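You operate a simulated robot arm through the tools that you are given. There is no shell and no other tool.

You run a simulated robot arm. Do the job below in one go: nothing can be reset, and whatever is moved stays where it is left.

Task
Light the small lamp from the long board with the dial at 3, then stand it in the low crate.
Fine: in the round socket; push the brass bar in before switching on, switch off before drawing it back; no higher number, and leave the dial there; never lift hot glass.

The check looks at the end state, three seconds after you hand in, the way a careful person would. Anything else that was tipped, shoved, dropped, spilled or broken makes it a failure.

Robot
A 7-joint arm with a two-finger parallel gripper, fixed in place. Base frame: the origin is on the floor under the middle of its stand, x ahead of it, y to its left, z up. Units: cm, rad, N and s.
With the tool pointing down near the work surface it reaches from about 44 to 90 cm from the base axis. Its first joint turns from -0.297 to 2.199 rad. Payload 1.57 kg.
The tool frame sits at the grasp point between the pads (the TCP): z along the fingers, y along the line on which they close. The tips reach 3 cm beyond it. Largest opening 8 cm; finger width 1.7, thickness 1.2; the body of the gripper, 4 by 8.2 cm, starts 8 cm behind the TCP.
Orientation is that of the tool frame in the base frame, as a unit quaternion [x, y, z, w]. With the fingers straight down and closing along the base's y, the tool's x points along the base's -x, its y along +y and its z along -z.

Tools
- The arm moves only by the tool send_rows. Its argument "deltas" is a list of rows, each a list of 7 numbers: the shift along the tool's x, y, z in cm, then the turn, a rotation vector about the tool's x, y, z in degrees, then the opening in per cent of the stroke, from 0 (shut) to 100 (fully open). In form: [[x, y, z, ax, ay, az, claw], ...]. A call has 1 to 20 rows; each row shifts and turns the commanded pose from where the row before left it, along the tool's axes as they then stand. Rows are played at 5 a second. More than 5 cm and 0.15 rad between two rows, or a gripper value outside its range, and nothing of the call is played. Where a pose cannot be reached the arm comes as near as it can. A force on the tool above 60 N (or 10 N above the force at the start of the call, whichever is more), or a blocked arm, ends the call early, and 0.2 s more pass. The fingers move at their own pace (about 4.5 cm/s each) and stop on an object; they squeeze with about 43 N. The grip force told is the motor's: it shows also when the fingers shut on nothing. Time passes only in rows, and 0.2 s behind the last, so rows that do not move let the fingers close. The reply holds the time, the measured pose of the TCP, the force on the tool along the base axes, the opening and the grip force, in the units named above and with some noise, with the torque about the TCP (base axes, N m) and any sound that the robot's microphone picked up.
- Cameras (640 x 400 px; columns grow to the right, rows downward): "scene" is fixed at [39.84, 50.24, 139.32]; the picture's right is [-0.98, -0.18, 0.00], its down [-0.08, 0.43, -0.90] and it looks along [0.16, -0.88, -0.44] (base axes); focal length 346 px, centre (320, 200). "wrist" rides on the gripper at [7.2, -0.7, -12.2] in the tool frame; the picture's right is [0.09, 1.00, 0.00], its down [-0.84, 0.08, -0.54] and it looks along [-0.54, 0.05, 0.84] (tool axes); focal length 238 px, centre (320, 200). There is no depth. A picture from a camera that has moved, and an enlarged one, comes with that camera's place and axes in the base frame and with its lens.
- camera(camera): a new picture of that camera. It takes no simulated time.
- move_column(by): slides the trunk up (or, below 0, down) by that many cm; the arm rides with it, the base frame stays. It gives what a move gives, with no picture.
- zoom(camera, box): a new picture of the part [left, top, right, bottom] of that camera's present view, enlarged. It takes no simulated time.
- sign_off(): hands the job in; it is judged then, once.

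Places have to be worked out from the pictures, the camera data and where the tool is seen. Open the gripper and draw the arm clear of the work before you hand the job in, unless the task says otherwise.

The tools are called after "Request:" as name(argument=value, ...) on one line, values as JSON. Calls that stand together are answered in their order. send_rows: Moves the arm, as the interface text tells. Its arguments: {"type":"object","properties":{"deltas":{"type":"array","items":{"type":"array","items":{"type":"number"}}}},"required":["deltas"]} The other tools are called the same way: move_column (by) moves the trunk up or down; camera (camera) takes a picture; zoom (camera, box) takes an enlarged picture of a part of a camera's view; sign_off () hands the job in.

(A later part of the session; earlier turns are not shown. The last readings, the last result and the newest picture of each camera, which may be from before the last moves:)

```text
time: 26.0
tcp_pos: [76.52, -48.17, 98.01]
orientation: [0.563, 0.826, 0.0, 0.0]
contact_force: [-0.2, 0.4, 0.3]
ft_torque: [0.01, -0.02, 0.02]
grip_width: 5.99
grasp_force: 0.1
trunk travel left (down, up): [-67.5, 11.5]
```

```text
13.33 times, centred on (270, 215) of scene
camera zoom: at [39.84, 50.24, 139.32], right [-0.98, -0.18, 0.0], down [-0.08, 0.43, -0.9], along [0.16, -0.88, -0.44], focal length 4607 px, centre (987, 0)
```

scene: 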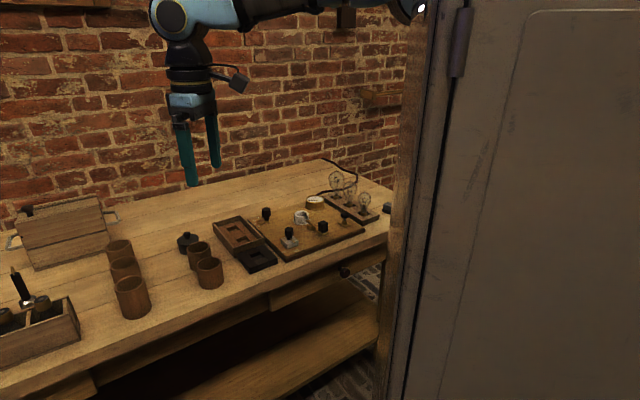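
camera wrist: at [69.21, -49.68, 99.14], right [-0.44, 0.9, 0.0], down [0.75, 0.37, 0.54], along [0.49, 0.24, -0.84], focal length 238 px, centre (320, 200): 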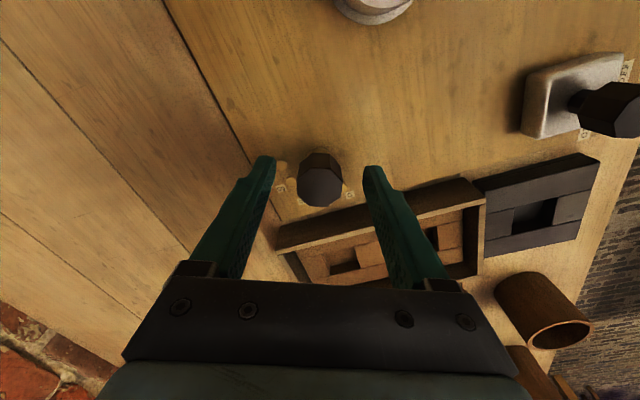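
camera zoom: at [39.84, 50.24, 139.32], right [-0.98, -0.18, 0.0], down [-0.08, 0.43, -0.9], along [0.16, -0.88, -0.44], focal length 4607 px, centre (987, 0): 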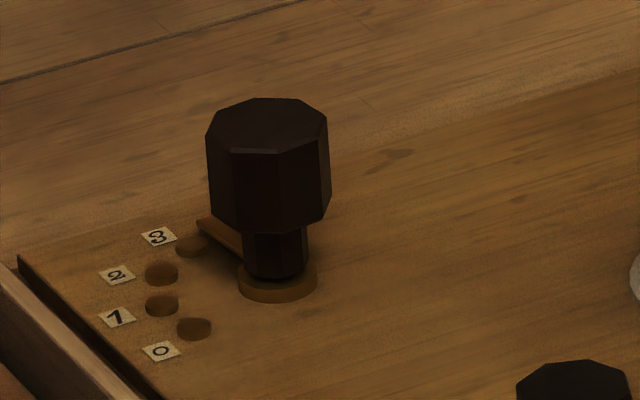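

The pointer rests midway between 3 and 4 (≈−39°, stud 3 at ≈−24.5°), with the switch still OFF. I realign the fingers with the knob's flats (yaw −39°) to turn it back about 14.5°.

Request:
send_rows(deltas=[[0, 0, 0, 0, 0, -7.4, 75], [0, 0, 0, 0, 0, -7.4, 75], [0, 0, 0, 0, 0, -7.4, 75], [0, 0, 0, 0, 0, -7.3, 75], [1.64, 0.85, 0, 0, 0, 0, 75], [0, 0, 4, 0, 0, 0, 75], [0, 0, 4, 0, 0, 0, 75], [0, 0, 0, 0, 0, 0, 75]])

Request:
zoom(camera="wrist", box=[260, 100, 380, 220])

```text
time: 27.8
tcp_pos: [75.81, -46.39, 89.87]
orientation: [0.334, 0.942, 0.001, 0.0]
contact_force: [0.0, -0.2, 0.6]
ft_torque: [-0.03, 0.0, 0.02]
grip_width: 6.02
grasp_force: 0.0
trunk travel left (down, up): [-67.5, 11.5]
```

```text
3.33 times, centred on (320, 160) of wrist
camera zoom: at [69.75, -42.48, 101.94], right [0.55, 0.83, 0.0], down [0.7, -0.47, 0.54], along [0.45, -0.3, -0.84], focal length 794 px, centre (320, 333)
```

zoom: 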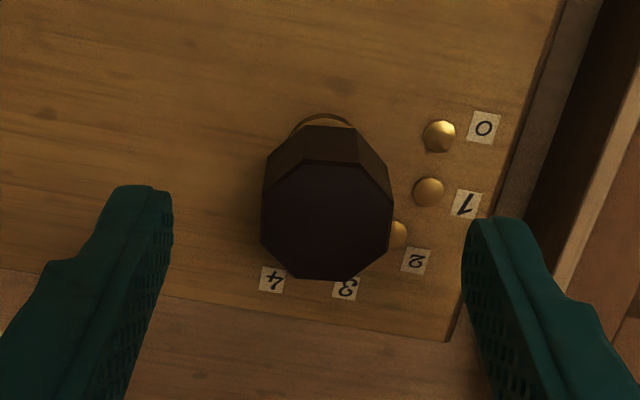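

The flats line up with the fingers now. I descend around the knob, close, and read the side force.

Request:
send_rows(deltas=[[0, 0, 1.5, 0, 0, 0, 75], [0, 0, 1.5, 0, 0, 0, 75], [0, 0, 0, 0, 0, 0, 75], [0, 0, 0, 0, 0, 0, 45], [0, 0, 0, 0, 0, 0, 20], [0, 0, 0, 0, 0, 0, 20], [0, 0, 0, 0, 0, 0, 20]])

```text
time: 29.4
tcp_pos: [75.8, -46.55, 86.91]
orientation: [0.333, 0.943, 0.001, 0.0]
contact_force: [5.8, 7.1, -1.3]
ft_torque: [0.0, -0.34, 0.03]
grip_width: 2.98
grasp_force: 33.0
trunk travel left (down, up): [-67.5, 11.5]
```

Side load is only 9 N along the closing line. I turn back counter-clockwise 14.5° with a slight relieving shift.

Request:
send_rows(deltas=[[0, 0.05, 0, 0, 0, -3, 20], [0, 0, 0, 0, 0, -3, 20], [0, 0, 0, 0, 0, -3, 20], [0, 0, 0, 0, 0, -3, 20], [0, 0, 0, 0, 0, -2.5, 20], [0, 0, 0, 0, 0, 0, 20]])

Request:
zoom(camera="scene", box=[250, 200, 290, 230])

Request:
zoom(camera="wrist", box=[260, 120, 380, 220])

```text
time: 30.8
tcp_pos: [75.68, -46.52, 86.9]
orientation: [0.211, 0.977, 0.0, -0.001]
contact_force: [5.4, 14.2, -5.9]
ft_torque: [0.18, -0.14, 0.02]
grip_width: 2.98
grasp_force: 39.3
trunk travel left (down, up): [-67.5, 11.5]
```

```text
13.33 times, centred on (270, 215) of scene
camera zoom: at [39.84, 50.24, 139.32], right [-0.98, -0.18, 0.0], down [-0.08, 0.43, -0.9], along [0.16, -0.88, -0.44], focal length 4607 px, centre (987, 0)
```

zoom: 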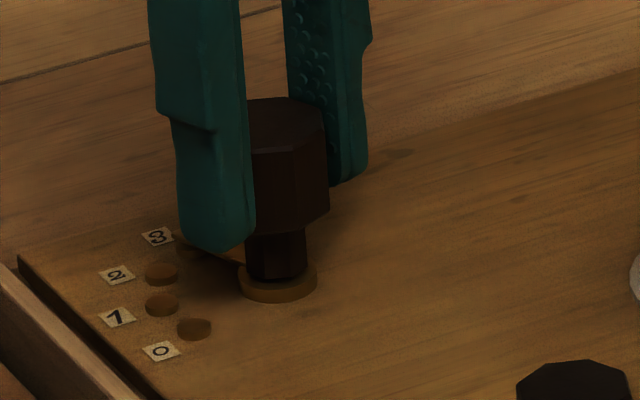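

```text
4.00 times, centred on (320, 170) of wrist
camera zoom: at [68.96, -44.01, 99.1], right [0.33, 0.94, 0.0], down [0.79, -0.28, 0.54], along [0.51, -0.18, -0.84], focal length 953 px, centre (320, 320)
```

zoom: 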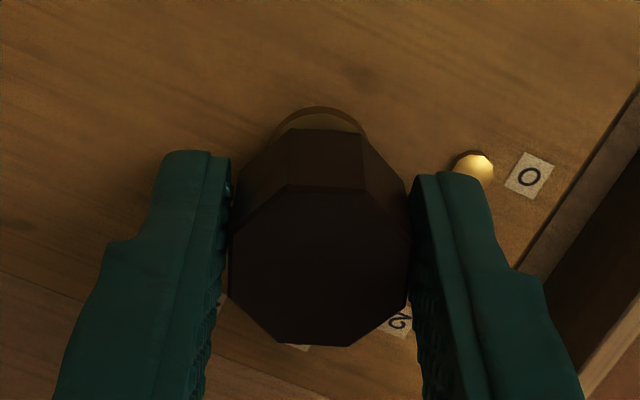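

The pointer lies over stud 3. Remaining load is 15 N along the closing line; I shift 1 mm that way to null it before opening.

Request:
send_rows(deltas=[[0, 0.08, 0, 0, 0, 0, 20], [0, 0, 0, 0, 0, 0, 20], [0, 0, 0, 0, 0, 0, 20]])

```text
time: 31.6
tcp_pos: [75.84, -46.36, 87.01]
orientation: [0.212, 0.977, 0.0, -0.001]
contact_force: [3.3, 10.9, -6.7]
ft_torque: [0.35, 0.2, -0.02]
grip_width: 2.95
grasp_force: 39.6
trunk travel left (down, up): [-67.5, 11.5]
```

Load dropped slightly to 11 N; I shift another 1.5 mm.

Request:
send_rows(deltas=[[0, 0.15, 0, 0, 0, 0, 20], [0, 0, 0, 0, 0, 0, 20], [0, 0, 0, 0, 0, 0, 20]])

```text
time: 32.4
tcp_pos: [75.67, -46.34, 86.85]
orientation: [0.212, 0.977, -0.001, -0.001]
contact_force: [-4.0, 3.3, -10.7]
ft_torque: [0.0, -0.12, 0.01]
grip_width: 2.98
grasp_force: 38.6
trunk travel left (down, up): [-67.5, 11.5]
```

Side load is nearly gone. I relax the small vertical pull too and then open the fingers.

Request:
send_rows(deltas=[[0.04, 0.02, 0.1, 0, 0, 0, 20], [0, 0, 0, 0, 0, 0, 20], [0, 0, 0, 0, 0, 0, 45], [0, 0, 0, 0, 0, 0, 60], [0, 0, 0, 0, 0, 0, 75], [0, 0, 0, 0, 0, 0, 75]])

Request:
zoom(camera="scene", box=[250, 200, 290, 230])

Request:
zoom(camera="wrist", box=[260, 120, 380, 220])

```text
time: 33.8
tcp_pos: [75.87, -46.16, 86.85]
orientation: [0.212, 0.977, 0.0, 0.0]
contact_force: [-0.5, 0.2, -0.3]
ft_torque: [0.01, 0.01, -0.01]
grip_width: 6.03
grasp_force: 0.1
trunk travel left (down, up): [-67.5, 11.5]
```

```text
13.33 times, centred on (270, 215) of scene
camera zoom: at [39.84, 50.24, 139.32], right [-0.98, -0.18, 0.0], down [-0.08, 0.43, -0.9], along [0.16, -0.88, -0.44], focal length 4607 px, centre (987, 0)
```

zoom: 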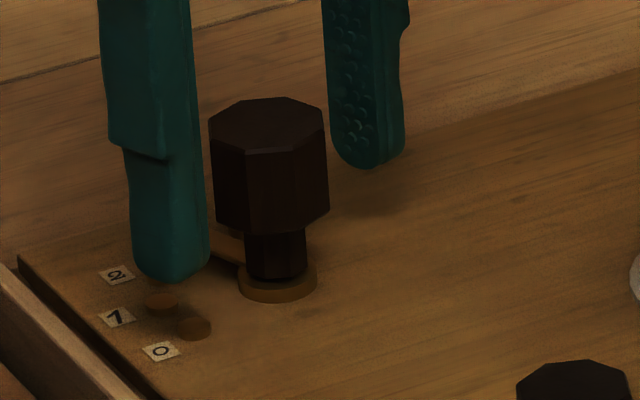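

```text
4.00 times, centred on (320, 170) of wrist
camera zoom: at [68.97, -43.81, 99.03], right [0.33, 0.94, 0.0], down [0.79, -0.28, 0.54], along [0.51, -0.18, -0.84], focal length 953 px, centre (320, 320)
```

zoom: 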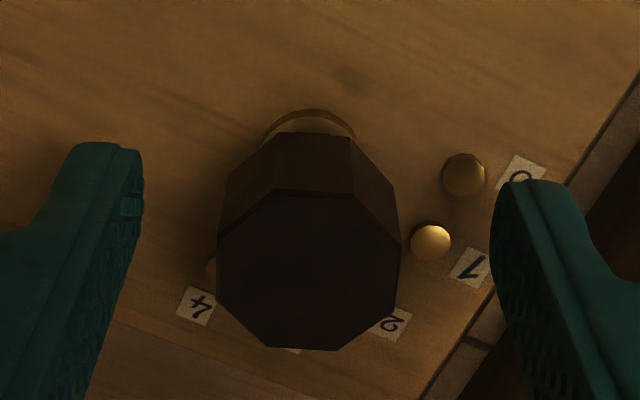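

The fingers are free again; I raise the hand and check the pointer from above.

Request:
send_rows(deltas=[[0, 0, -4, 0, 0, 0, 75], [0, 0, -4, 0, 0, 0, 75], [0, 0, -3, 0, 0, 0, 75]])

Request:
zoom(camera="scene", box=[250, 200, 290, 230])

Request:
zoom(camera="wrist", box=[270, 70, 370, 170])

```text
time: 34.6
tcp_pos: [75.84, -46.32, 98.02]
orientation: [0.212, 0.977, 0.0, 0.0]
contact_force: [1.5, -0.6, 0.2]
ft_torque: [0.01, 0.03, 0.01]
grip_width: 6.01
grasp_force: 0.1
trunk travel left (down, up): [-67.5, 11.5]
```

```text
13.33 times, centred on (270, 215) of scene
camera zoom: at [39.84, 50.24, 139.32], right [-0.98, -0.18, 0.0], down [-0.08, 0.43, -0.9], along [0.16, -0.88, -0.44], focal length 4607 px, centre (987, 0)
```

zoom: 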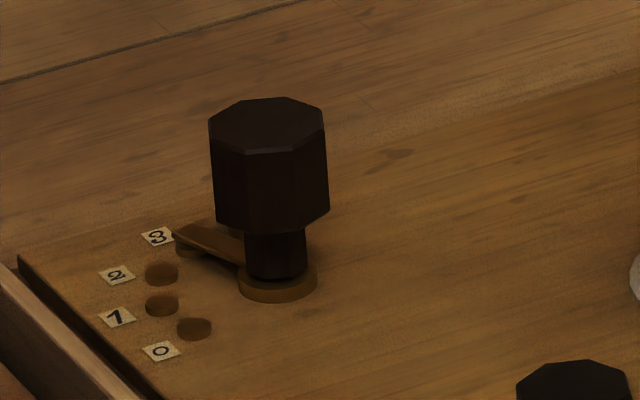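

```text
4.00 times, centred on (320, 120) of wrist
camera zoom: at [69.05, -43.89, 110.09], right [0.33, 0.94, 0.0], down [0.79, -0.28, 0.54], along [0.51, -0.18, -0.84], focal length 953 px, centre (320, 520)
```

zoom: 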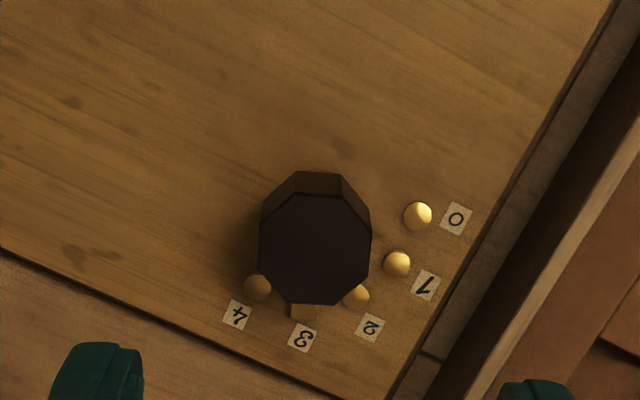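

The pointer is now exactly on 3. Next I go over the long board to measure the front (smallest) bulb.

Request:
send_rows(deltas=[[0, 0, -4, 0, 0, 7, 100], [0, 0, -4, 0, 0, 7, 100], [0, 0, 0, 0, 0, 6.5, 100], [2.12, -4.14, 0, 0, 0, 0, 100], [2.12, -4.14, 0, 0, 0, 0, 100], [2.12, -4.14, 0, 0, 0, 0, 100], [2.12, -4.14, 0, 0, 0, 0, 100], [2.12, -4.14, 0, 0, 0, 0, 100], [2.12, -4.14, 0, 0, 0, 0, 100], [2.12, -4.14, 0, 0, 0, 0, 100]])

Request:
camera(camera="wrist")

Request:
zoom(camera="wrist", box=[240, 20, 420, 200])

Request:
zoom(camera="scene", box=[320, 160, 390, 225])

```text
time: 36.8
tcp_pos: [44.71, -56.19, 105.65]
orientation: [0.382, 0.924, 0.001, 0.001]
contact_force: [0.7, 0.0, -0.3]
ft_torque: [0.0, 0.05, 0.01]
grip_width: 8.01
grasp_force: 0.0
trunk travel left (down, up): [-67.5, 11.5]
```

```text
taken
camera wrist: at [39.18, -51.55, 117.87], right [0.64, 0.77, 0.0], down [0.65, -0.54, 0.54], along [0.42, -0.35, -0.84], focal length 238 px, centre (320, 200)
```

wrist: 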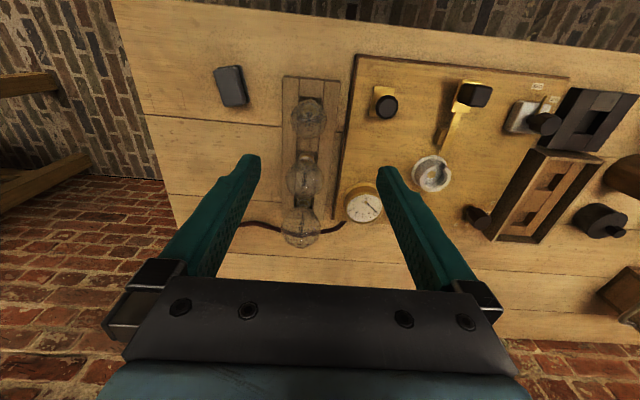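

```text
2.22 times, centred on (330, 110) of wrist
camera zoom: at [39.18, -51.55, 117.87], right [0.64, 0.77, 0.0], down [0.65, -0.54, 0.54], along [0.42, -0.35, -0.84], focal length 530 px, centre (298, 400)
```

zoom: 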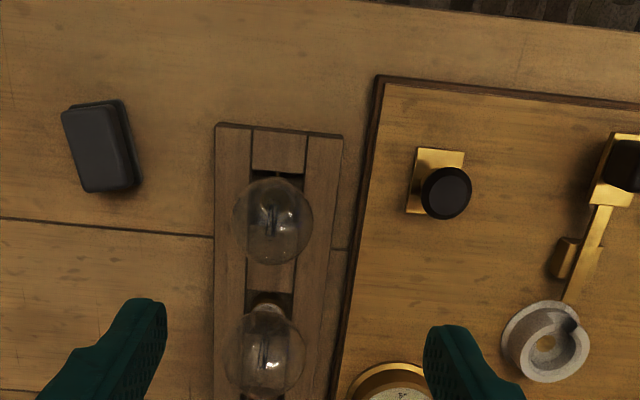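

```text
6.15 times, centred on (355, 192) of scene
camera zoom: at [39.84, 50.24, 139.32], right [-0.98, -0.18, 0.0], down [-0.08, 0.43, -0.9], along [0.16, -0.88, -0.44], focal length 2126 px, centre (105, 246)
```

zoom: 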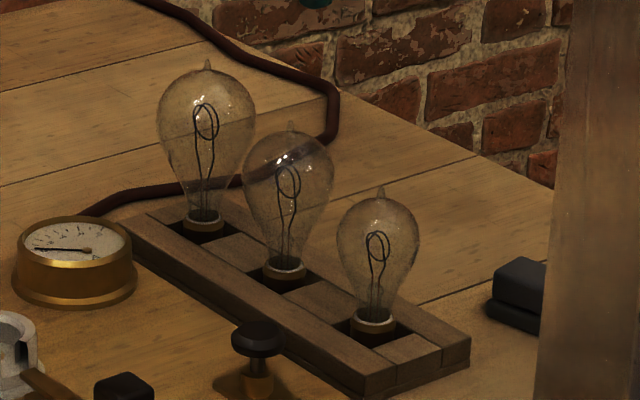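

The front bulb is clearly the smallest (≈4.6 cm glass, centre ≈(44.1, −57.5, 87.7)). I centre the open fingers above it, closing line along the bench, and come down to just above the glass.

Request:
send_rows(deltas=[[-0.25, -0.68, 4, 0, 0, 0, 85], [-0.25, -0.68, 4, 0, 0, 0, 85], [0, 0, 0, 0, 0, 0, 85]])

Request:
camera(camera="wrist")

Request:
zoom(camera="scene", box=[310, 130, 400, 225])

```text
time: 37.6
tcp_pos: [44.25, -57.52, 98.04]
orientation: [0.382, 0.924, -0.001, -0.001]
contact_force: [0.2, 0.7, -0.7]
ft_torque: [-0.02, -0.01, -0.03]
grip_width: 6.76
grasp_force: 0.0
trunk travel left (down, up): [-67.5, 11.5]
```

```text
taken
camera wrist: at [38.63, -52.92, 110.09], right [0.64, 0.77, 0.0], down [0.65, -0.54, 0.54], along [0.42, -0.35, -0.84], focal length 238 px, centre (320, 200)
```

wrist: 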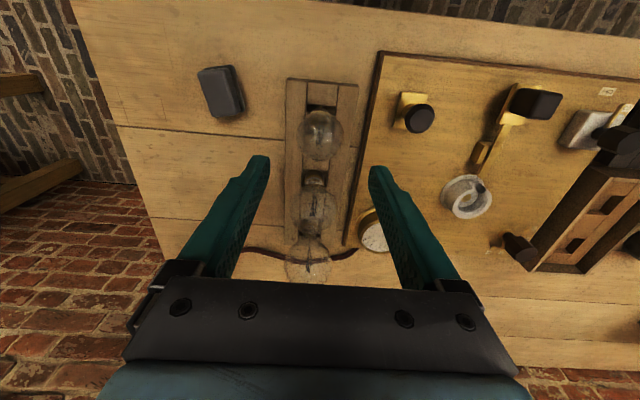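

```text
4.21 times, centred on (355, 178) of scene
camera zoom: at [39.84, 50.24, 139.32], right [-0.98, -0.18, 0.0], down [-0.08, 0.43, -0.9], along [0.16, -0.88, -0.44], focal length 1455 px, centre (173, 295)
```

zoom: 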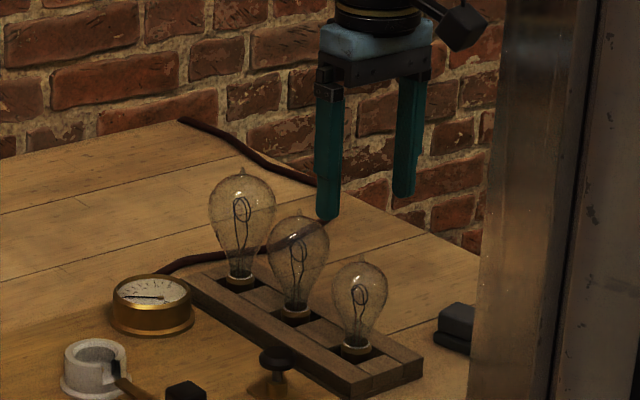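

The bulb lies right under the grasp point. I descend so the pads are level with the widest part of the glass.

Request:
send_rows(deltas=[[0, 0, 3.5, 0, 0, 0, 85], [0, 0, 3.5, 0, 0, 0, 85], [0, 0, 2.2, 0, 0, 0, 80], [0, 0, 1.4, 0, 0, 0, 75], [0, 0, 0, 0, 0, 0, 75]])

Request:
camera(camera="wrist")

Request:
zoom(camera="scene", box=[320, 150, 390, 225])

```text
time: 38.8
tcp_pos: [44.01, -57.69, 87.44]
orientation: [0.383, 0.924, 0.001, 0.001]
contact_force: [-0.4, 0.5, 0.3]
ft_torque: [0.0, 0.01, -0.01]
grip_width: 6.02
grasp_force: 0.0
trunk travel left (down, up): [-67.5, 11.5]
```

```text
taken
camera wrist: at [38.54, -53.07, 99.51], right [0.64, 0.77, 0.0], down [0.65, -0.54, 0.54], along [0.42, -0.35, -0.84], focal length 238 px, centre (320, 200)
```

wrist: 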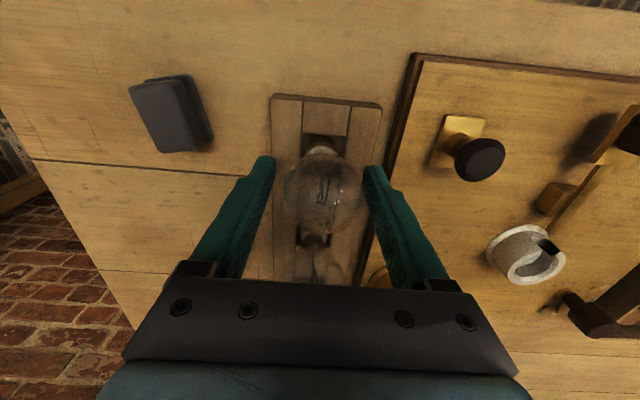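

```text
5.33 times, centred on (355, 188) of scene
camera zoom: at [39.84, 50.24, 139.32], right [-0.98, -0.18, 0.0], down [-0.08, 0.43, -0.9], along [0.16, -0.88, -0.44], focal length 1843 px, centre (133, 267)
```

zoom: 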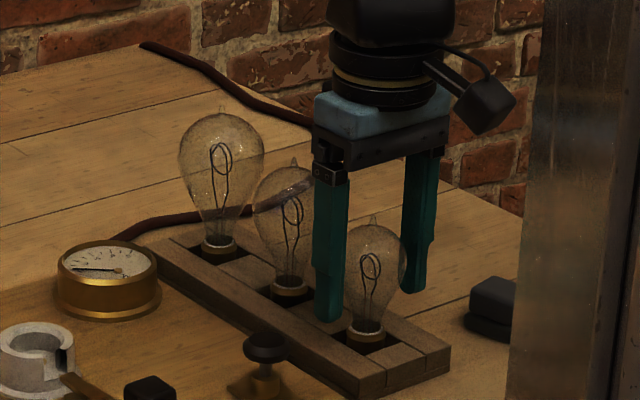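

The glass is centred between the pads. I close slowly to just under the estimated glass width to see how the grip force builds.

Request:
send_rows(deltas=[[0, 0, 0, 0, 0, 0, 66], [0, 0, 0, 0, 0, 0, 60], [0, 0, 0, 0, 0, 0, 56], [0, 0, 0, 0, 0, 0, 54], [0, 0, 0, 0, 0, 0, 54]])

Request:
zoom(camera="wrist", box=[240, 120, 400, 260])

```text
time: 40.0
tcp_pos: [44.06, -57.67, 87.34]
orientation: [0.383, 0.924, 0.0, 0.0]
contact_force: [0.0, -0.1, -0.3]
ft_torque: [0.01, 0.04, 0.03]
grip_width: 4.4
grasp_force: 29.9
trunk travel left (down, up): [-67.5, 11.5]
```

```text
2.86 times, centred on (320, 190) of wrist
camera zoom: at [38.54, -53.07, 99.53], right [0.64, 0.77, 0.0], down [0.65, -0.54, 0.54], along [0.42, -0.35, -0.84], focal length 681 px, centre (320, 229)
```

zoom: 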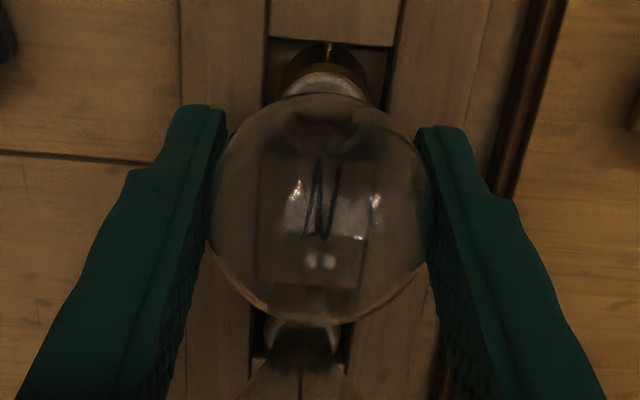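

The grip holds at 4.40 cm with 30 N, and I see a small brass pin on the cap pointing to the front. It should match the slot of the round socket. I look closer at it.

Request:
zoom(camera="wrist", box=[295, 120, 345, 160])

Request:
zoom(camera="wrist", box=[470, 200, 580, 300])

Request:
zoom(camera="scene", box=[285, 195, 355, 240])

```text
10.00 times, centred on (320, 140) of wrist
camera zoom: at [38.54, -53.07, 99.53], right [0.64, 0.77, 0.0], down [0.65, -0.54, 0.54], along [0.42, -0.35, -0.84], focal length 2384 px, centre (320, 800)
```

zoom: 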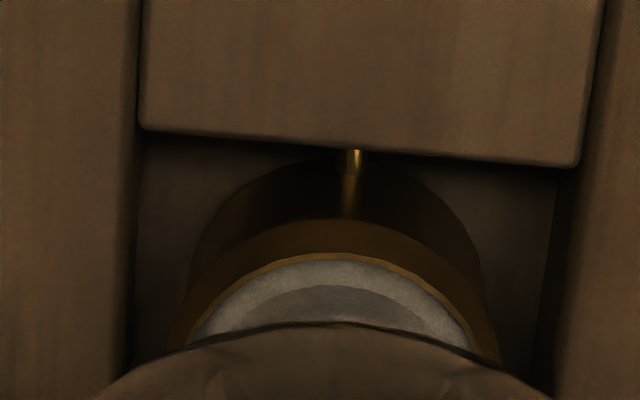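

```text
4.00 times, centred on (525, 250) of wrist
camera zoom: at [38.54, -53.07, 99.53], right [0.64, 0.77, 0.0], down [0.65, -0.54, 0.54], along [0.42, -0.35, -0.84], focal length 953 px, centre (-500, 0)
```

zoom: 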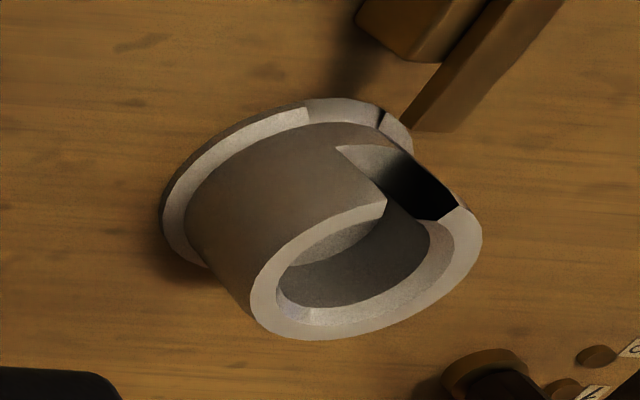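

```text
8.89 times, centred on (320, 218) of scene
camera zoom: at [39.84, 50.24, 139.32], right [-0.98, -0.18, 0.0], down [-0.08, 0.43, -0.9], along [0.16, -0.88, -0.44], focal length 3071 px, centre (320, 44)
```

zoom: 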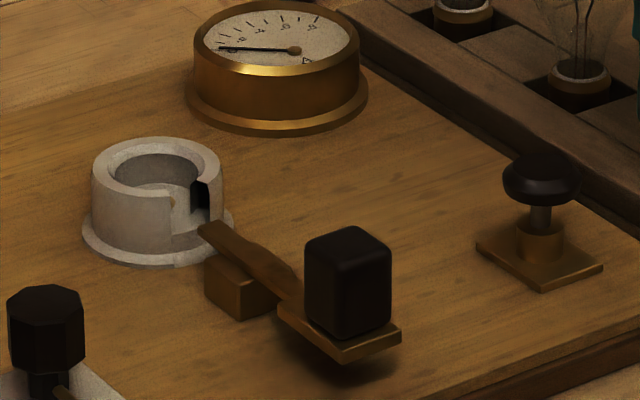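

The socket's slot faces the slider, so keeping this tool yaw keeps pin and slot aligned. I lift the bulb gently straight up.

Request:
send_rows(deltas=[[0, 0, 0, 0, 0, 0, 53], [0, 0, -0.5, 0, 0, 0, 53], [0, 0, -0.5, 0, 0, 0, 53], [0, 0, -1, 0, 0, 0, 53]])

Request:
zoom(camera="scene", box=[320, 150, 390, 225])

```text
time: 41.0
tcp_pos: [44.14, -57.67, 89.37]
orientation: [0.383, 0.924, 0.0, -0.001]
contact_force: [-1.0, -0.5, -0.2]
ft_torque: [-0.05, -0.01, 0.0]
grip_width: 4.44
grasp_force: 29.7
trunk travel left (down, up): [-67.5, 11.5]
```

```text
5.33 times, centred on (355, 188) of scene
camera zoom: at [39.84, 50.24, 139.32], right [-0.98, -0.18, 0.0], down [-0.08, 0.43, -0.9], along [0.16, -0.88, -0.44], focal length 1843 px, centre (133, 267)
```

zoom: 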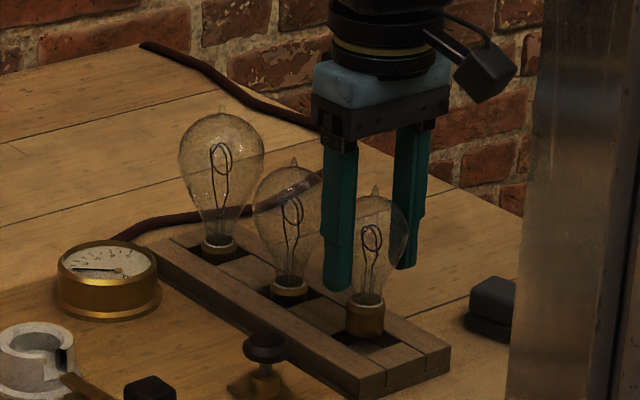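

It comes up cleanly. I raise it well clear.

Request:
send_rows(deltas=[[0, 0, -2, 0, 0, 0, 53], [0, 0, -2, 0, 0, 0, 53], [0, 0, -2, 0, 0, 0, 53], [0, 0, -2, 0, 0, 0, 53], [0, 0, 0, 0, 0, 0, 53]])

Request:
zoom(camera="scene", box=[320, 130, 390, 205])

Request:
camera(camera="wrist")

```text
time: 42.2
tcp_pos: [44.14, -57.64, 97.48]
orientation: [0.382, 0.924, 0.0, 0.0]
contact_force: [0.3, 0.2, -0.5]
ft_torque: [0.0, 0.02, -0.02]
grip_width: 4.42
grasp_force: 30.3
trunk travel left (down, up): [-67.5, 11.5]
```

```text
5.33 times, centred on (355, 168) of scene
camera zoom: at [39.84, 50.24, 139.32], right [-0.98, -0.18, 0.0], down [-0.08, 0.43, -0.9], along [0.16, -0.88, -0.44], focal length 1843 px, centre (133, 373)
```

zoom: 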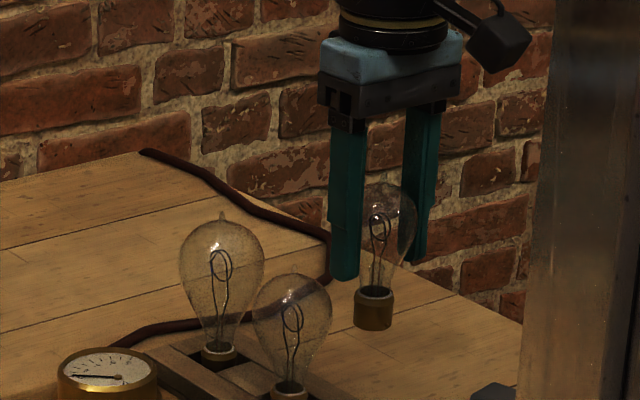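

```text
taken
camera wrist: at [38.61, -53.05, 109.61], right [0.64, 0.77, 0.0], down [0.65, -0.54, 0.54], along [0.42, -0.35, -0.84], focal length 238 px, centre (320, 200)
```

wrist: 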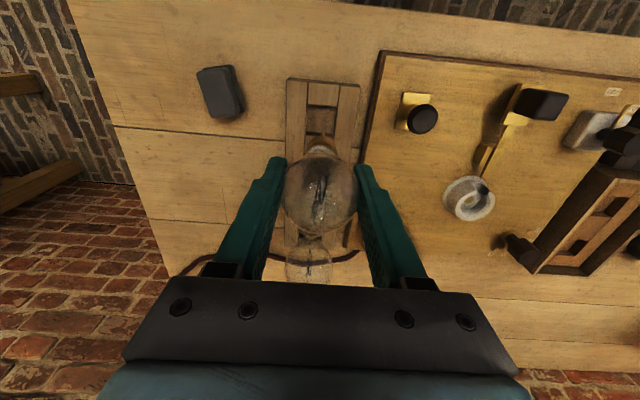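

The bulb hangs upright, cap bottom about 7.2 cm below the grasp point. I zoom on the socket from here to fix its place and height before moving over it.

Request:
zoom(camera="wrist", box=[430, 150, 530, 240])

Request:
zoom(camera="scene", box=[280, 200, 330, 235])

```text
4.44 times, centred on (480, 195) of wrist
camera zoom: at [38.61, -53.05, 109.61], right [0.64, 0.77, 0.0], down [0.65, -0.54, 0.54], along [0.42, -0.35, -0.84], focal length 1059 px, centre (-391, 222)
```

zoom: 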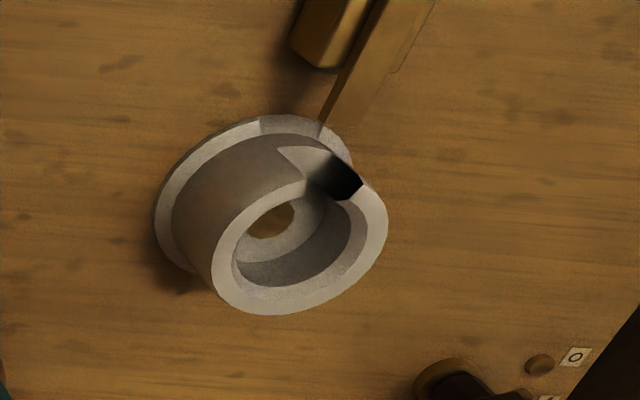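

```text
11.43 times, centred on (305, 218) of scene
camera zoom: at [39.84, 50.24, 139.32], right [-0.98, -0.18, 0.0], down [-0.08, 0.43, -0.9], along [0.16, -0.88, -0.44], focal length 3949 px, centre (491, 0)
```

zoom: 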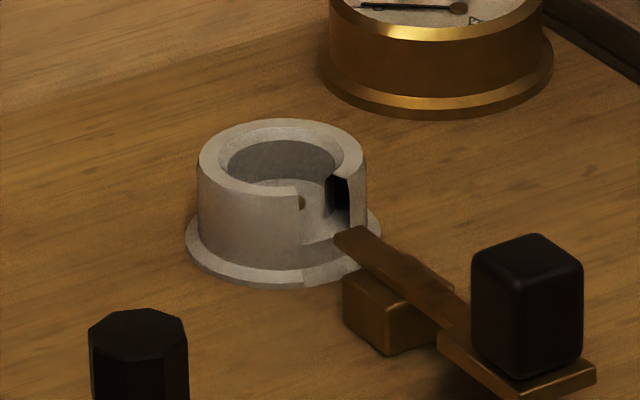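

Socket ring centre ≈(64.2, −48.8), rim z ≈84.4, inner width ≈3.2 cm versus 2.7 cm cap. I carry the bulb over it, keeping it high and the pin facing the slot.

Request:
send_rows(deltas=[[0, 4, -0.5, 0, 0, 0, 53], [0, 4, 0, 0, 0, 0, 53], [-2, 4, 0, 0, 0, 0, 53], [-2, 4, 0, 0, 0, 0, 53], [-2, 2.4, 0, 0, 0, 0, 53], [-1.97, 2.0, 0, 0, 0, 0, 53], [0, 0, 0, 0, 0, 0, 53]])

Request:
camera(camera="wrist")

Request:
zoom(camera="scene", box=[270, 150, 350, 235])

```text
time: 43.8
tcp_pos: [64.2, -48.76, 97.82]
orientation: [0.383, 0.924, 0.0, 0.001]
contact_force: [1.1, 0.5, -1.0]
ft_torque: [-0.01, 0.03, 0.0]
grip_width: 4.42
grasp_force: 29.9
trunk travel left (down, up): [-67.5, 11.5]
```

```text
taken
camera wrist: at [58.68, -44.09, 110.03], right [0.64, 0.77, 0.0], down [0.65, -0.54, 0.54], along [0.42, -0.35, -0.84], focal length 238 px, centre (320, 200)
```

wrist: 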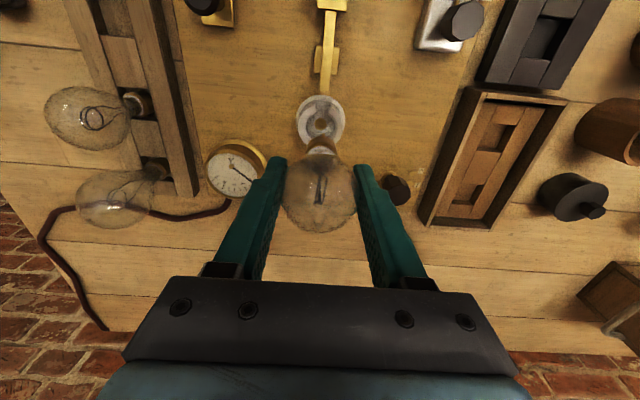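

```text
4.71 times, centred on (310, 192) of scene
camera zoom: at [39.84, 50.24, 139.32], right [-0.98, -0.18, 0.0], down [-0.08, 0.43, -0.9], along [0.16, -0.88, -0.44], focal length 1626 px, centre (367, 235)
```

zoom: 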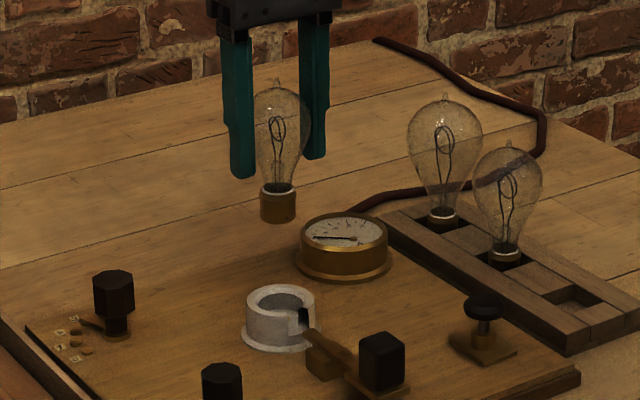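

Seen from the scene camera the bulb hangs exactly over the socket. I check the depth direction with an enlarged wrist view.

Request:
zoom(camera="wrist", box=[280, 80, 360, 160])

```text
5.00 times, centred on (320, 120) of wrist
camera zoom: at [58.68, -44.09, 110.03], right [0.64, 0.77, 0.0], down [0.65, -0.54, 0.54], along [0.42, -0.35, -0.84], focal length 1192 px, centre (320, 600)
```

zoom: 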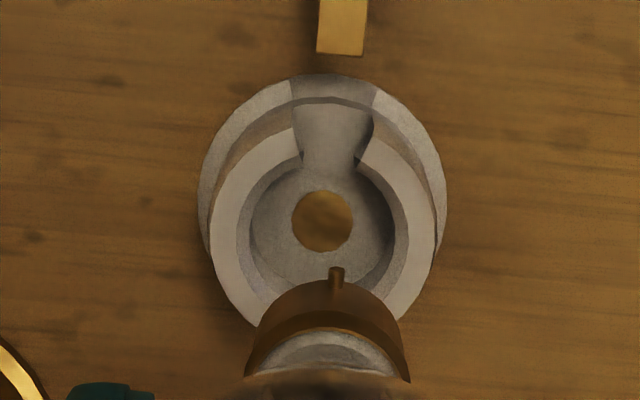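

Bulb pin, socket slot and centres all line up. I lower the bulb until the cap is just above the rim.

Request:
send_rows(deltas=[[0, 0, 2, 0, 0, 0, 53], [0, 0, 2, 0, 0, 0, 53], [0, 0, 1.2, 0, 0, 0, 53], [0, 0, 0, 0, 0, 0, 53]])

Request:
zoom(camera="scene", box=[280, 165, 340, 235])

Request:
zoom(camera="wrist", box=[280, 80, 360, 160])

```text
time: 44.8
tcp_pos: [64.39, -48.77, 92.58]
orientation: [0.382, 0.924, 0.0, 0.0]
contact_force: [0.6, 0.5, -0.1]
ft_torque: [0.01, -0.03, 0.05]
grip_width: 4.44
grasp_force: 30.1
trunk travel left (down, up): [-67.5, 11.5]
```

```text
5.71 times, centred on (310, 200) of scene
camera zoom: at [39.84, 50.24, 139.32], right [-0.98, -0.18, 0.0], down [-0.08, 0.43, -0.9], along [0.16, -0.88, -0.44], focal length 1974 px, centre (377, 200)
```

zoom: 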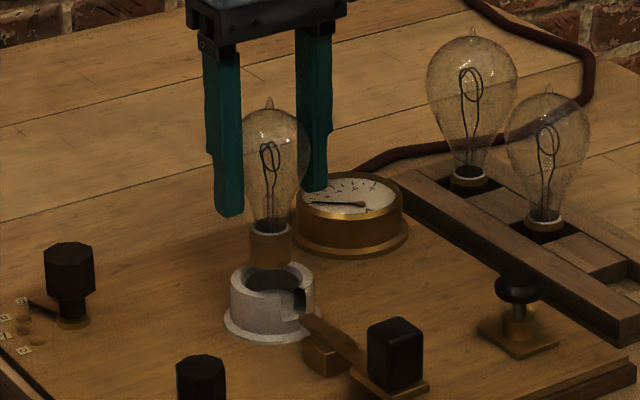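

```text
5.00 times, centred on (320, 120) of wrist
camera zoom: at [58.7, -44.12, 104.73], right [0.64, 0.77, 0.0], down [0.65, -0.54, 0.54], along [0.42, -0.35, -0.84], focal length 1192 px, centre (320, 600)
```

zoom: 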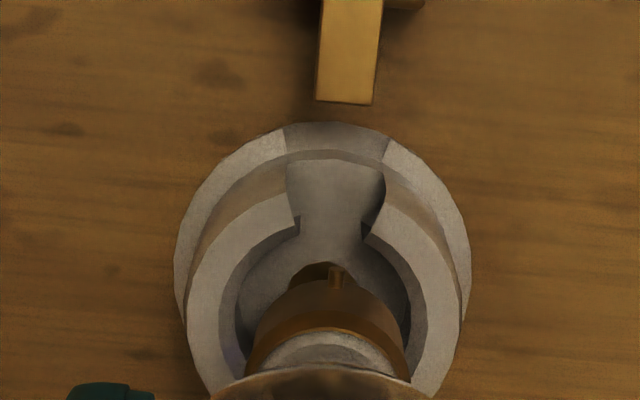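

Cap and ring are concentric. I lower further into the ring in small steps.

Request:
send_rows(deltas=[[0, 0, 0.5, 0, 0, 0, 53], [0, 0, 0.5, 0, 0, 0, 53], [0, 0, 0.4, 0, 0, 0, 53], [0, 0, 0.3, 0, 0, 0, 53], [0, 0, 0, 0, 0, 0, 53]])

Request:
zoom(camera="scene", box=[280, 165, 340, 235])

Request:
zoom(camera="wrist", box=[280, 80, 360, 160])

```text
time: 46.0
tcp_pos: [64.22, -48.76, 90.89]
orientation: [0.383, 0.924, 0.0, 0.0]
contact_force: [0.7, 0.4, 0.0]
ft_torque: [0.0, 0.02, 0.01]
grip_width: 4.43
grasp_force: 29.9
trunk travel left (down, up): [-67.5, 11.5]
```

```text
5.71 times, centred on (310, 200) of scene
camera zoom: at [39.84, 50.24, 139.32], right [-0.98, -0.18, 0.0], down [-0.08, 0.43, -0.9], along [0.16, -0.88, -0.44], focal length 1974 px, centre (377, 200)
```

zoom: 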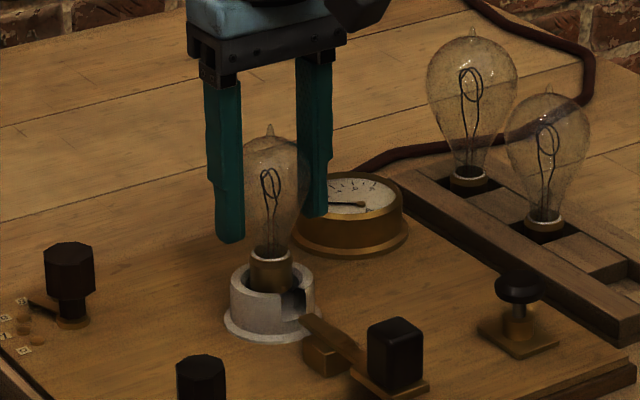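

```text
5.00 times, centred on (320, 120) of wrist
camera zoom: at [58.71, -44.16, 103.04], right [0.64, 0.77, 0.0], down [0.65, -0.54, 0.54], along [0.42, -0.35, -0.84], focal length 1192 px, centre (320, 600)
```

zoom: 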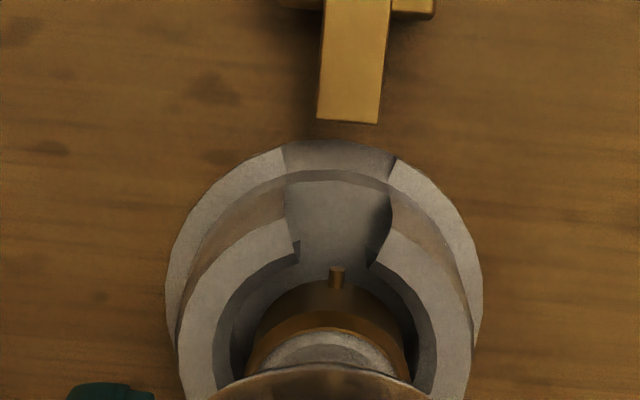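

The cap is inside the ring and free of contact. I continue down in smaller steps, watching for the floor.

Request:
send_rows(deltas=[[0, 0, 0.3, 0, 0, 0, 53], [0, 0, 0.3, 0, 0, 0, 53], [0, 0, 0.2, 0, 0, 0, 53], [0, 0, 0, 0, 0, 0, 53]])

Request:
zoom(camera="wrist", box=[280, 80, 360, 160])

```text
time: 47.0
tcp_pos: [64.3, -48.73, 90.09]
orientation: [0.383, 0.924, 0.0, 0.0]
contact_force: [-0.1, 0.6, -0.3]
ft_torque: [-0.02, 0.02, -0.04]
grip_width: 4.41
grasp_force: 29.5
trunk travel left (down, up): [-67.5, 11.5]
```

```text
5.00 times, centred on (320, 120) of wrist
camera zoom: at [58.71, -44.13, 102.27], right [0.64, 0.77, 0.0], down [0.65, -0.54, 0.54], along [0.42, -0.35, -0.84], focal length 1192 px, centre (320, 600)
```

zoom: 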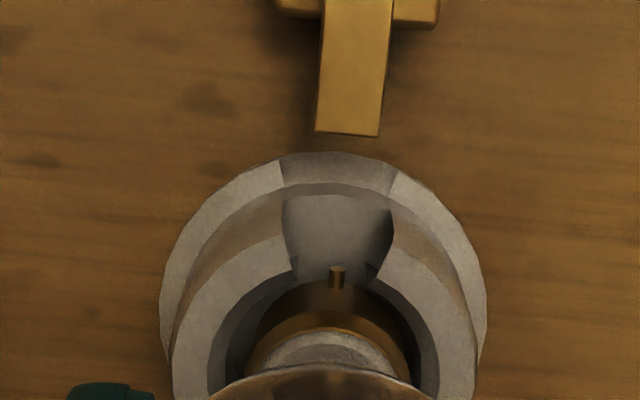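

Still free. Next small steps down.

Request:
send_rows(deltas=[[0, 0, 0.2, 0, 0, 0, 53], [0, 0, 0.2, 0, 0, 0, 53], [0, 0, 0.1, 0, 0, 0, 53], [0, 0, 0, 0, 0, 0, 53]])

```text
time: 48.0
tcp_pos: [64.26, -48.76, 89.86]
orientation: [0.382, 0.924, 0.0, 0.002]
contact_force: [0.1, -2.0, 14.2]
ft_torque: [-0.09, 0.11, -0.02]
grip_width: 4.44
grasp_force: 29.7
trunk travel left (down, up): [-67.5, 11.5]
```

Contact with 14 N at TCP z ≈89.9. I check how the cap sits in the socket.

Request:
zoom(camera="scene", box=[285, 180, 335, 230])

Request:
zoom(camera="wrist", box=[280, 90, 360, 170])

```text
8.00 times, centred on (310, 205) of scene
camera zoom: at [39.84, 50.24, 139.32], right [-0.98, -0.18, 0.0], down [-0.08, 0.43, -0.9], along [0.16, -0.88, -0.44], focal length 2764 px, centre (400, 160)
```

zoom: 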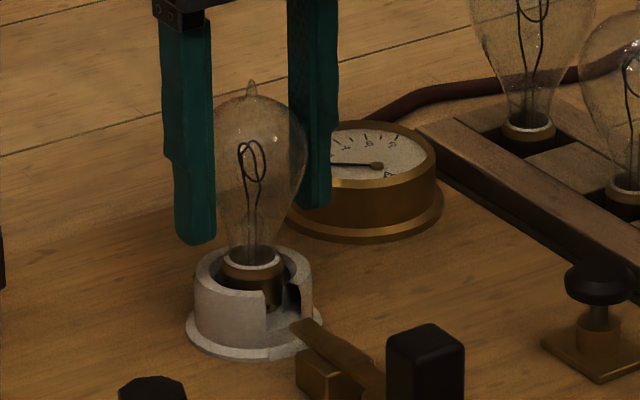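

```text
5.00 times, centred on (320, 130) of wrist
camera zoom: at [58.68, -44.15, 101.89], right [0.64, 0.77, 0.0], down [0.65, -0.54, 0.54], along [0.42, -0.35, -0.84], focal length 1192 px, centre (320, 550)
```

zoom: 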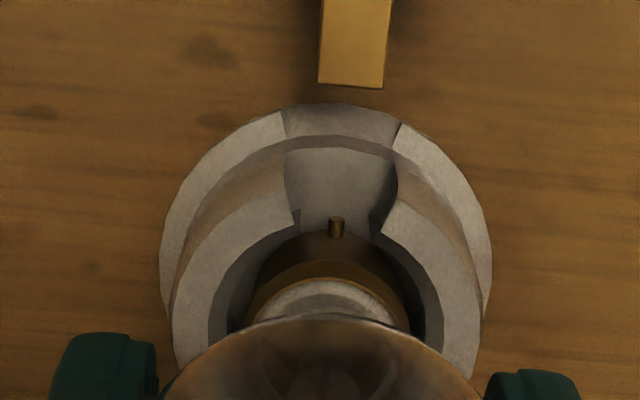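

The cap is seated on the socket floor with its top near the rim and the pin in the slot. I relieve the downward push and open slowly.

Request:
send_rows(deltas=[[0, 0, -0.15, 0, 0, 0, 53], [0, 0, 0, 0, 0, 0, 53], [0, 0, 0, 0, 0, 0, 58], [0, 0, 0, 0, 0, 0, 64], [0, 0, 0, 0, 0, 0, 72], [0, 0, 0, 0, 0, 0, 85], [0, 0, 0, 0, 0, 0, 85]])

Request:
zoom(camera="scene", box=[285, 180, 335, 230])

Request:
zoom(camera="wrist", box=[240, 90, 400, 250])

```text
time: 49.6
tcp_pos: [64.32, -48.76, 89.77]
orientation: [0.383, 0.924, 0.0, 0.001]
contact_force: [-0.8, 0.0, 0.7]
ft_torque: [-0.01, 0.02, 0.01]
grip_width: 6.77
grasp_force: 0.0
trunk travel left (down, up): [-67.5, 11.5]
```

```text
8.00 times, centred on (310, 205) of scene
camera zoom: at [39.84, 50.24, 139.32], right [-0.98, -0.18, 0.0], down [-0.08, 0.43, -0.9], along [0.16, -0.88, -0.44], focal length 2764 px, centre (400, 160)
```

zoom: 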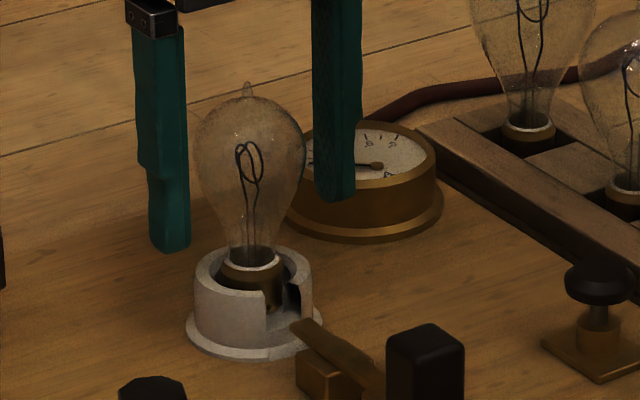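

```text
2.50 times, centred on (320, 170) of wrist
camera zoom: at [58.7, -44.12, 101.93], right [0.64, 0.77, 0.0], down [0.65, -0.54, 0.54], along [0.42, -0.35, -0.84], focal length 596 px, centre (320, 275)
```

zoom: 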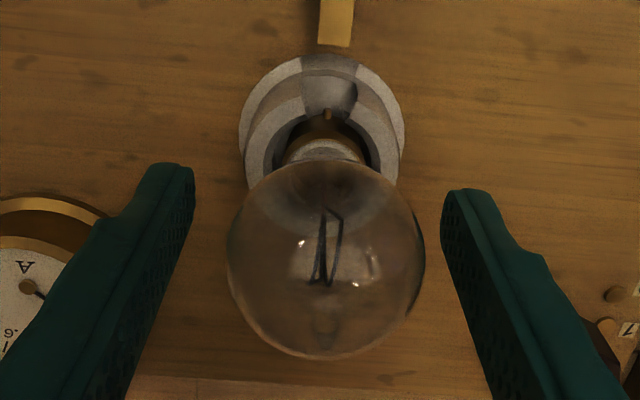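

The bulb stands in the socket by itself. I lift clear and go to the slider's black handle at ≈(55.4, −39.9).

Request:
send_rows(deltas=[[0, 0, -2, 0, 0, 0, 90], [0, 0, -4, 0, 0, 0, 90], [0, 0, -4, 0, 0, 0, 90], [4.2, 0, 0, 0, 0, 0, 90], [4.2, 0, 0, 0, 0, 0, 90], [4.2, 0, 0, 0, 0, 0, 75], [0, 0, 0, 0, 0, 0, 75]])

Request:
camera(camera="wrist")

Request:
zoom(camera="wrist", box=[260, 70, 380, 220])

Request:
zoom(camera="scene", box=[285, 180, 345, 240])

```text
time: 51.2
tcp_pos: [55.51, -39.77, 99.58]
orientation: [0.382, 0.924, 0.0, 0.0]
contact_force: [-0.1, 0.4, -0.3]
ft_torque: [0.01, 0.0, 0.0]
grip_width: 6.0
grasp_force: 0.0
trunk travel left (down, up): [-67.5, 11.5]
```

```text
taken
camera wrist: at [49.9, -35.14, 111.8], right [0.64, 0.77, 0.0], down [0.65, -0.54, 0.54], along [0.42, -0.35, -0.84], focal length 238 px, centre (320, 200)
```

wrist: 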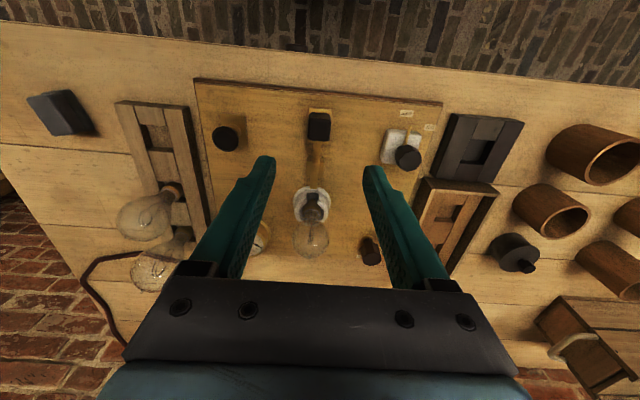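

```text
2.67 times, centred on (320, 145) of wrist
camera zoom: at [49.9, -35.14, 111.8], right [0.64, 0.77, 0.0], down [0.65, -0.54, 0.54], along [0.42, -0.35, -0.84], focal length 636 px, centre (320, 347)
```

zoom: 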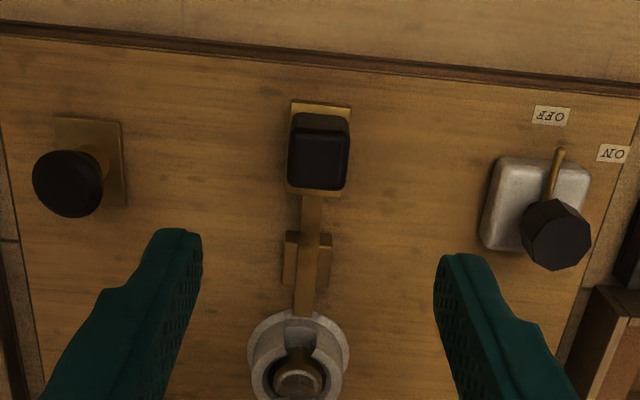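

```text
6.67 times, centred on (315, 210) of scene
camera zoom: at [39.84, 50.24, 139.32], right [-0.98, -0.18, 0.0], down [-0.08, 0.43, -0.9], along [0.16, -0.88, -0.44], focal length 2303 px, centre (353, 133)
```

zoom: 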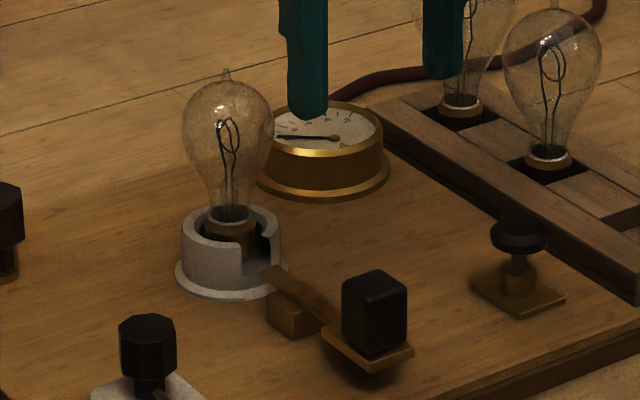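

The handle is a ≈2.5 cm cube about 0.5 cm further in than my tool. I shift and lower the fingers around it, tips staying above its brass plate.

Request:
send_rows(deltas=[[-0.5, -0.05, 4, 0, 0, 0, 70], [0, 0, 4, 0, 0, 0, 70], [0, 0, 3.5, 0, 0, 0, 70], [0, 0, 2, 0, 0, 0, 70], [0, 0, 0, 0, 0, 0, 70]])

Request:
camera(camera="wrist")

Request:
zoom(camera="scene", box=[285, 180, 345, 240])

```text
time: 52.4
tcp_pos: [55.57, -40.29, 86.12]
orientation: [0.383, 0.924, 0.0, 0.0]
contact_force: [0.1, 0.4, 0.6]
ft_torque: [0.01, 0.0, -0.01]
grip_width: 5.64
grasp_force: 0.0
trunk travel left (down, up): [-67.5, 11.5]
```

```text
taken
camera wrist: at [50.12, -35.65, 98.28], right [0.64, 0.77, 0.0], down [0.65, -0.54, 0.54], along [0.42, -0.35, -0.84], focal length 238 px, centre (320, 200)
```

wrist: 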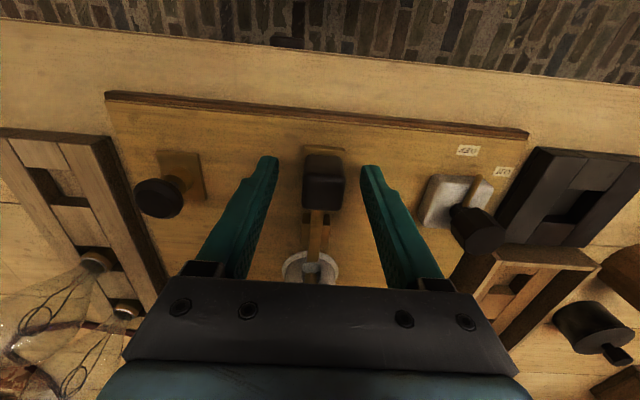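

```text
6.67 times, centred on (315, 210) of scene
camera zoom: at [39.84, 50.24, 139.32], right [-0.98, -0.18, 0.0], down [-0.08, 0.43, -0.9], along [0.16, -0.88, -0.44], focal length 2303 px, centre (353, 133)
```

zoom: 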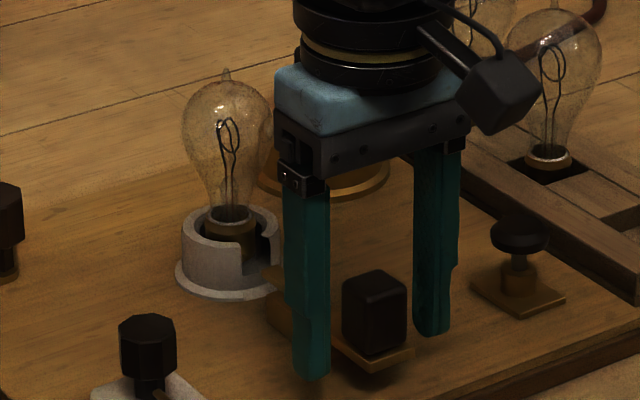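

The cube is 2 mm to the right of centre; I correct and close on it gently.

Request:
send_rows(deltas=[[0, 0.2, 0, 0, 0, 0, 60], [0, 0, 0, 0, 0, 0, 45], [0, 0, 0, 0, 0, 0, 30], [0, 0, 0, 0, 0, 0, 20], [0, 0, 0, 0, 0, 0, 20]])

Request:
zoom(camera="scene", box=[285, 180, 345, 240])

```text
time: 53.6
tcp_pos: [55.74, -40.19, 86.21]
orientation: [0.382, 0.924, 0.0, 0.0]
contact_force: [-5.2, -4.9, 0.5]
ft_torque: [-0.16, 0.13, 0.04]
grip_width: 2.6
grasp_force: 30.5
trunk travel left (down, up): [-67.5, 11.5]
```

```text
6.67 times, centred on (315, 210) of scene
camera zoom: at [39.84, 50.24, 139.32], right [-0.98, -0.18, 0.0], down [-0.08, 0.43, -0.9], along [0.16, -0.88, -0.44], focal length 2303 px, centre (353, 133)
```

zoom: 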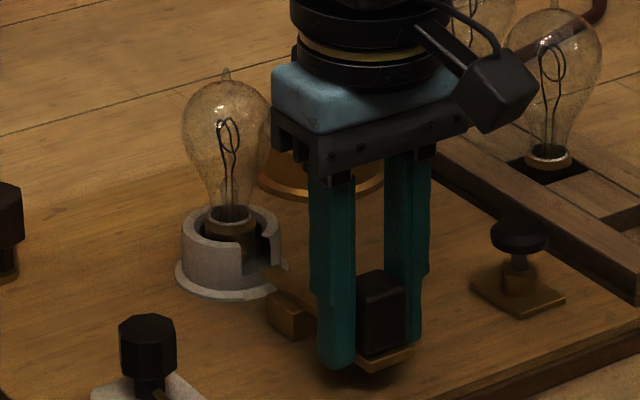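

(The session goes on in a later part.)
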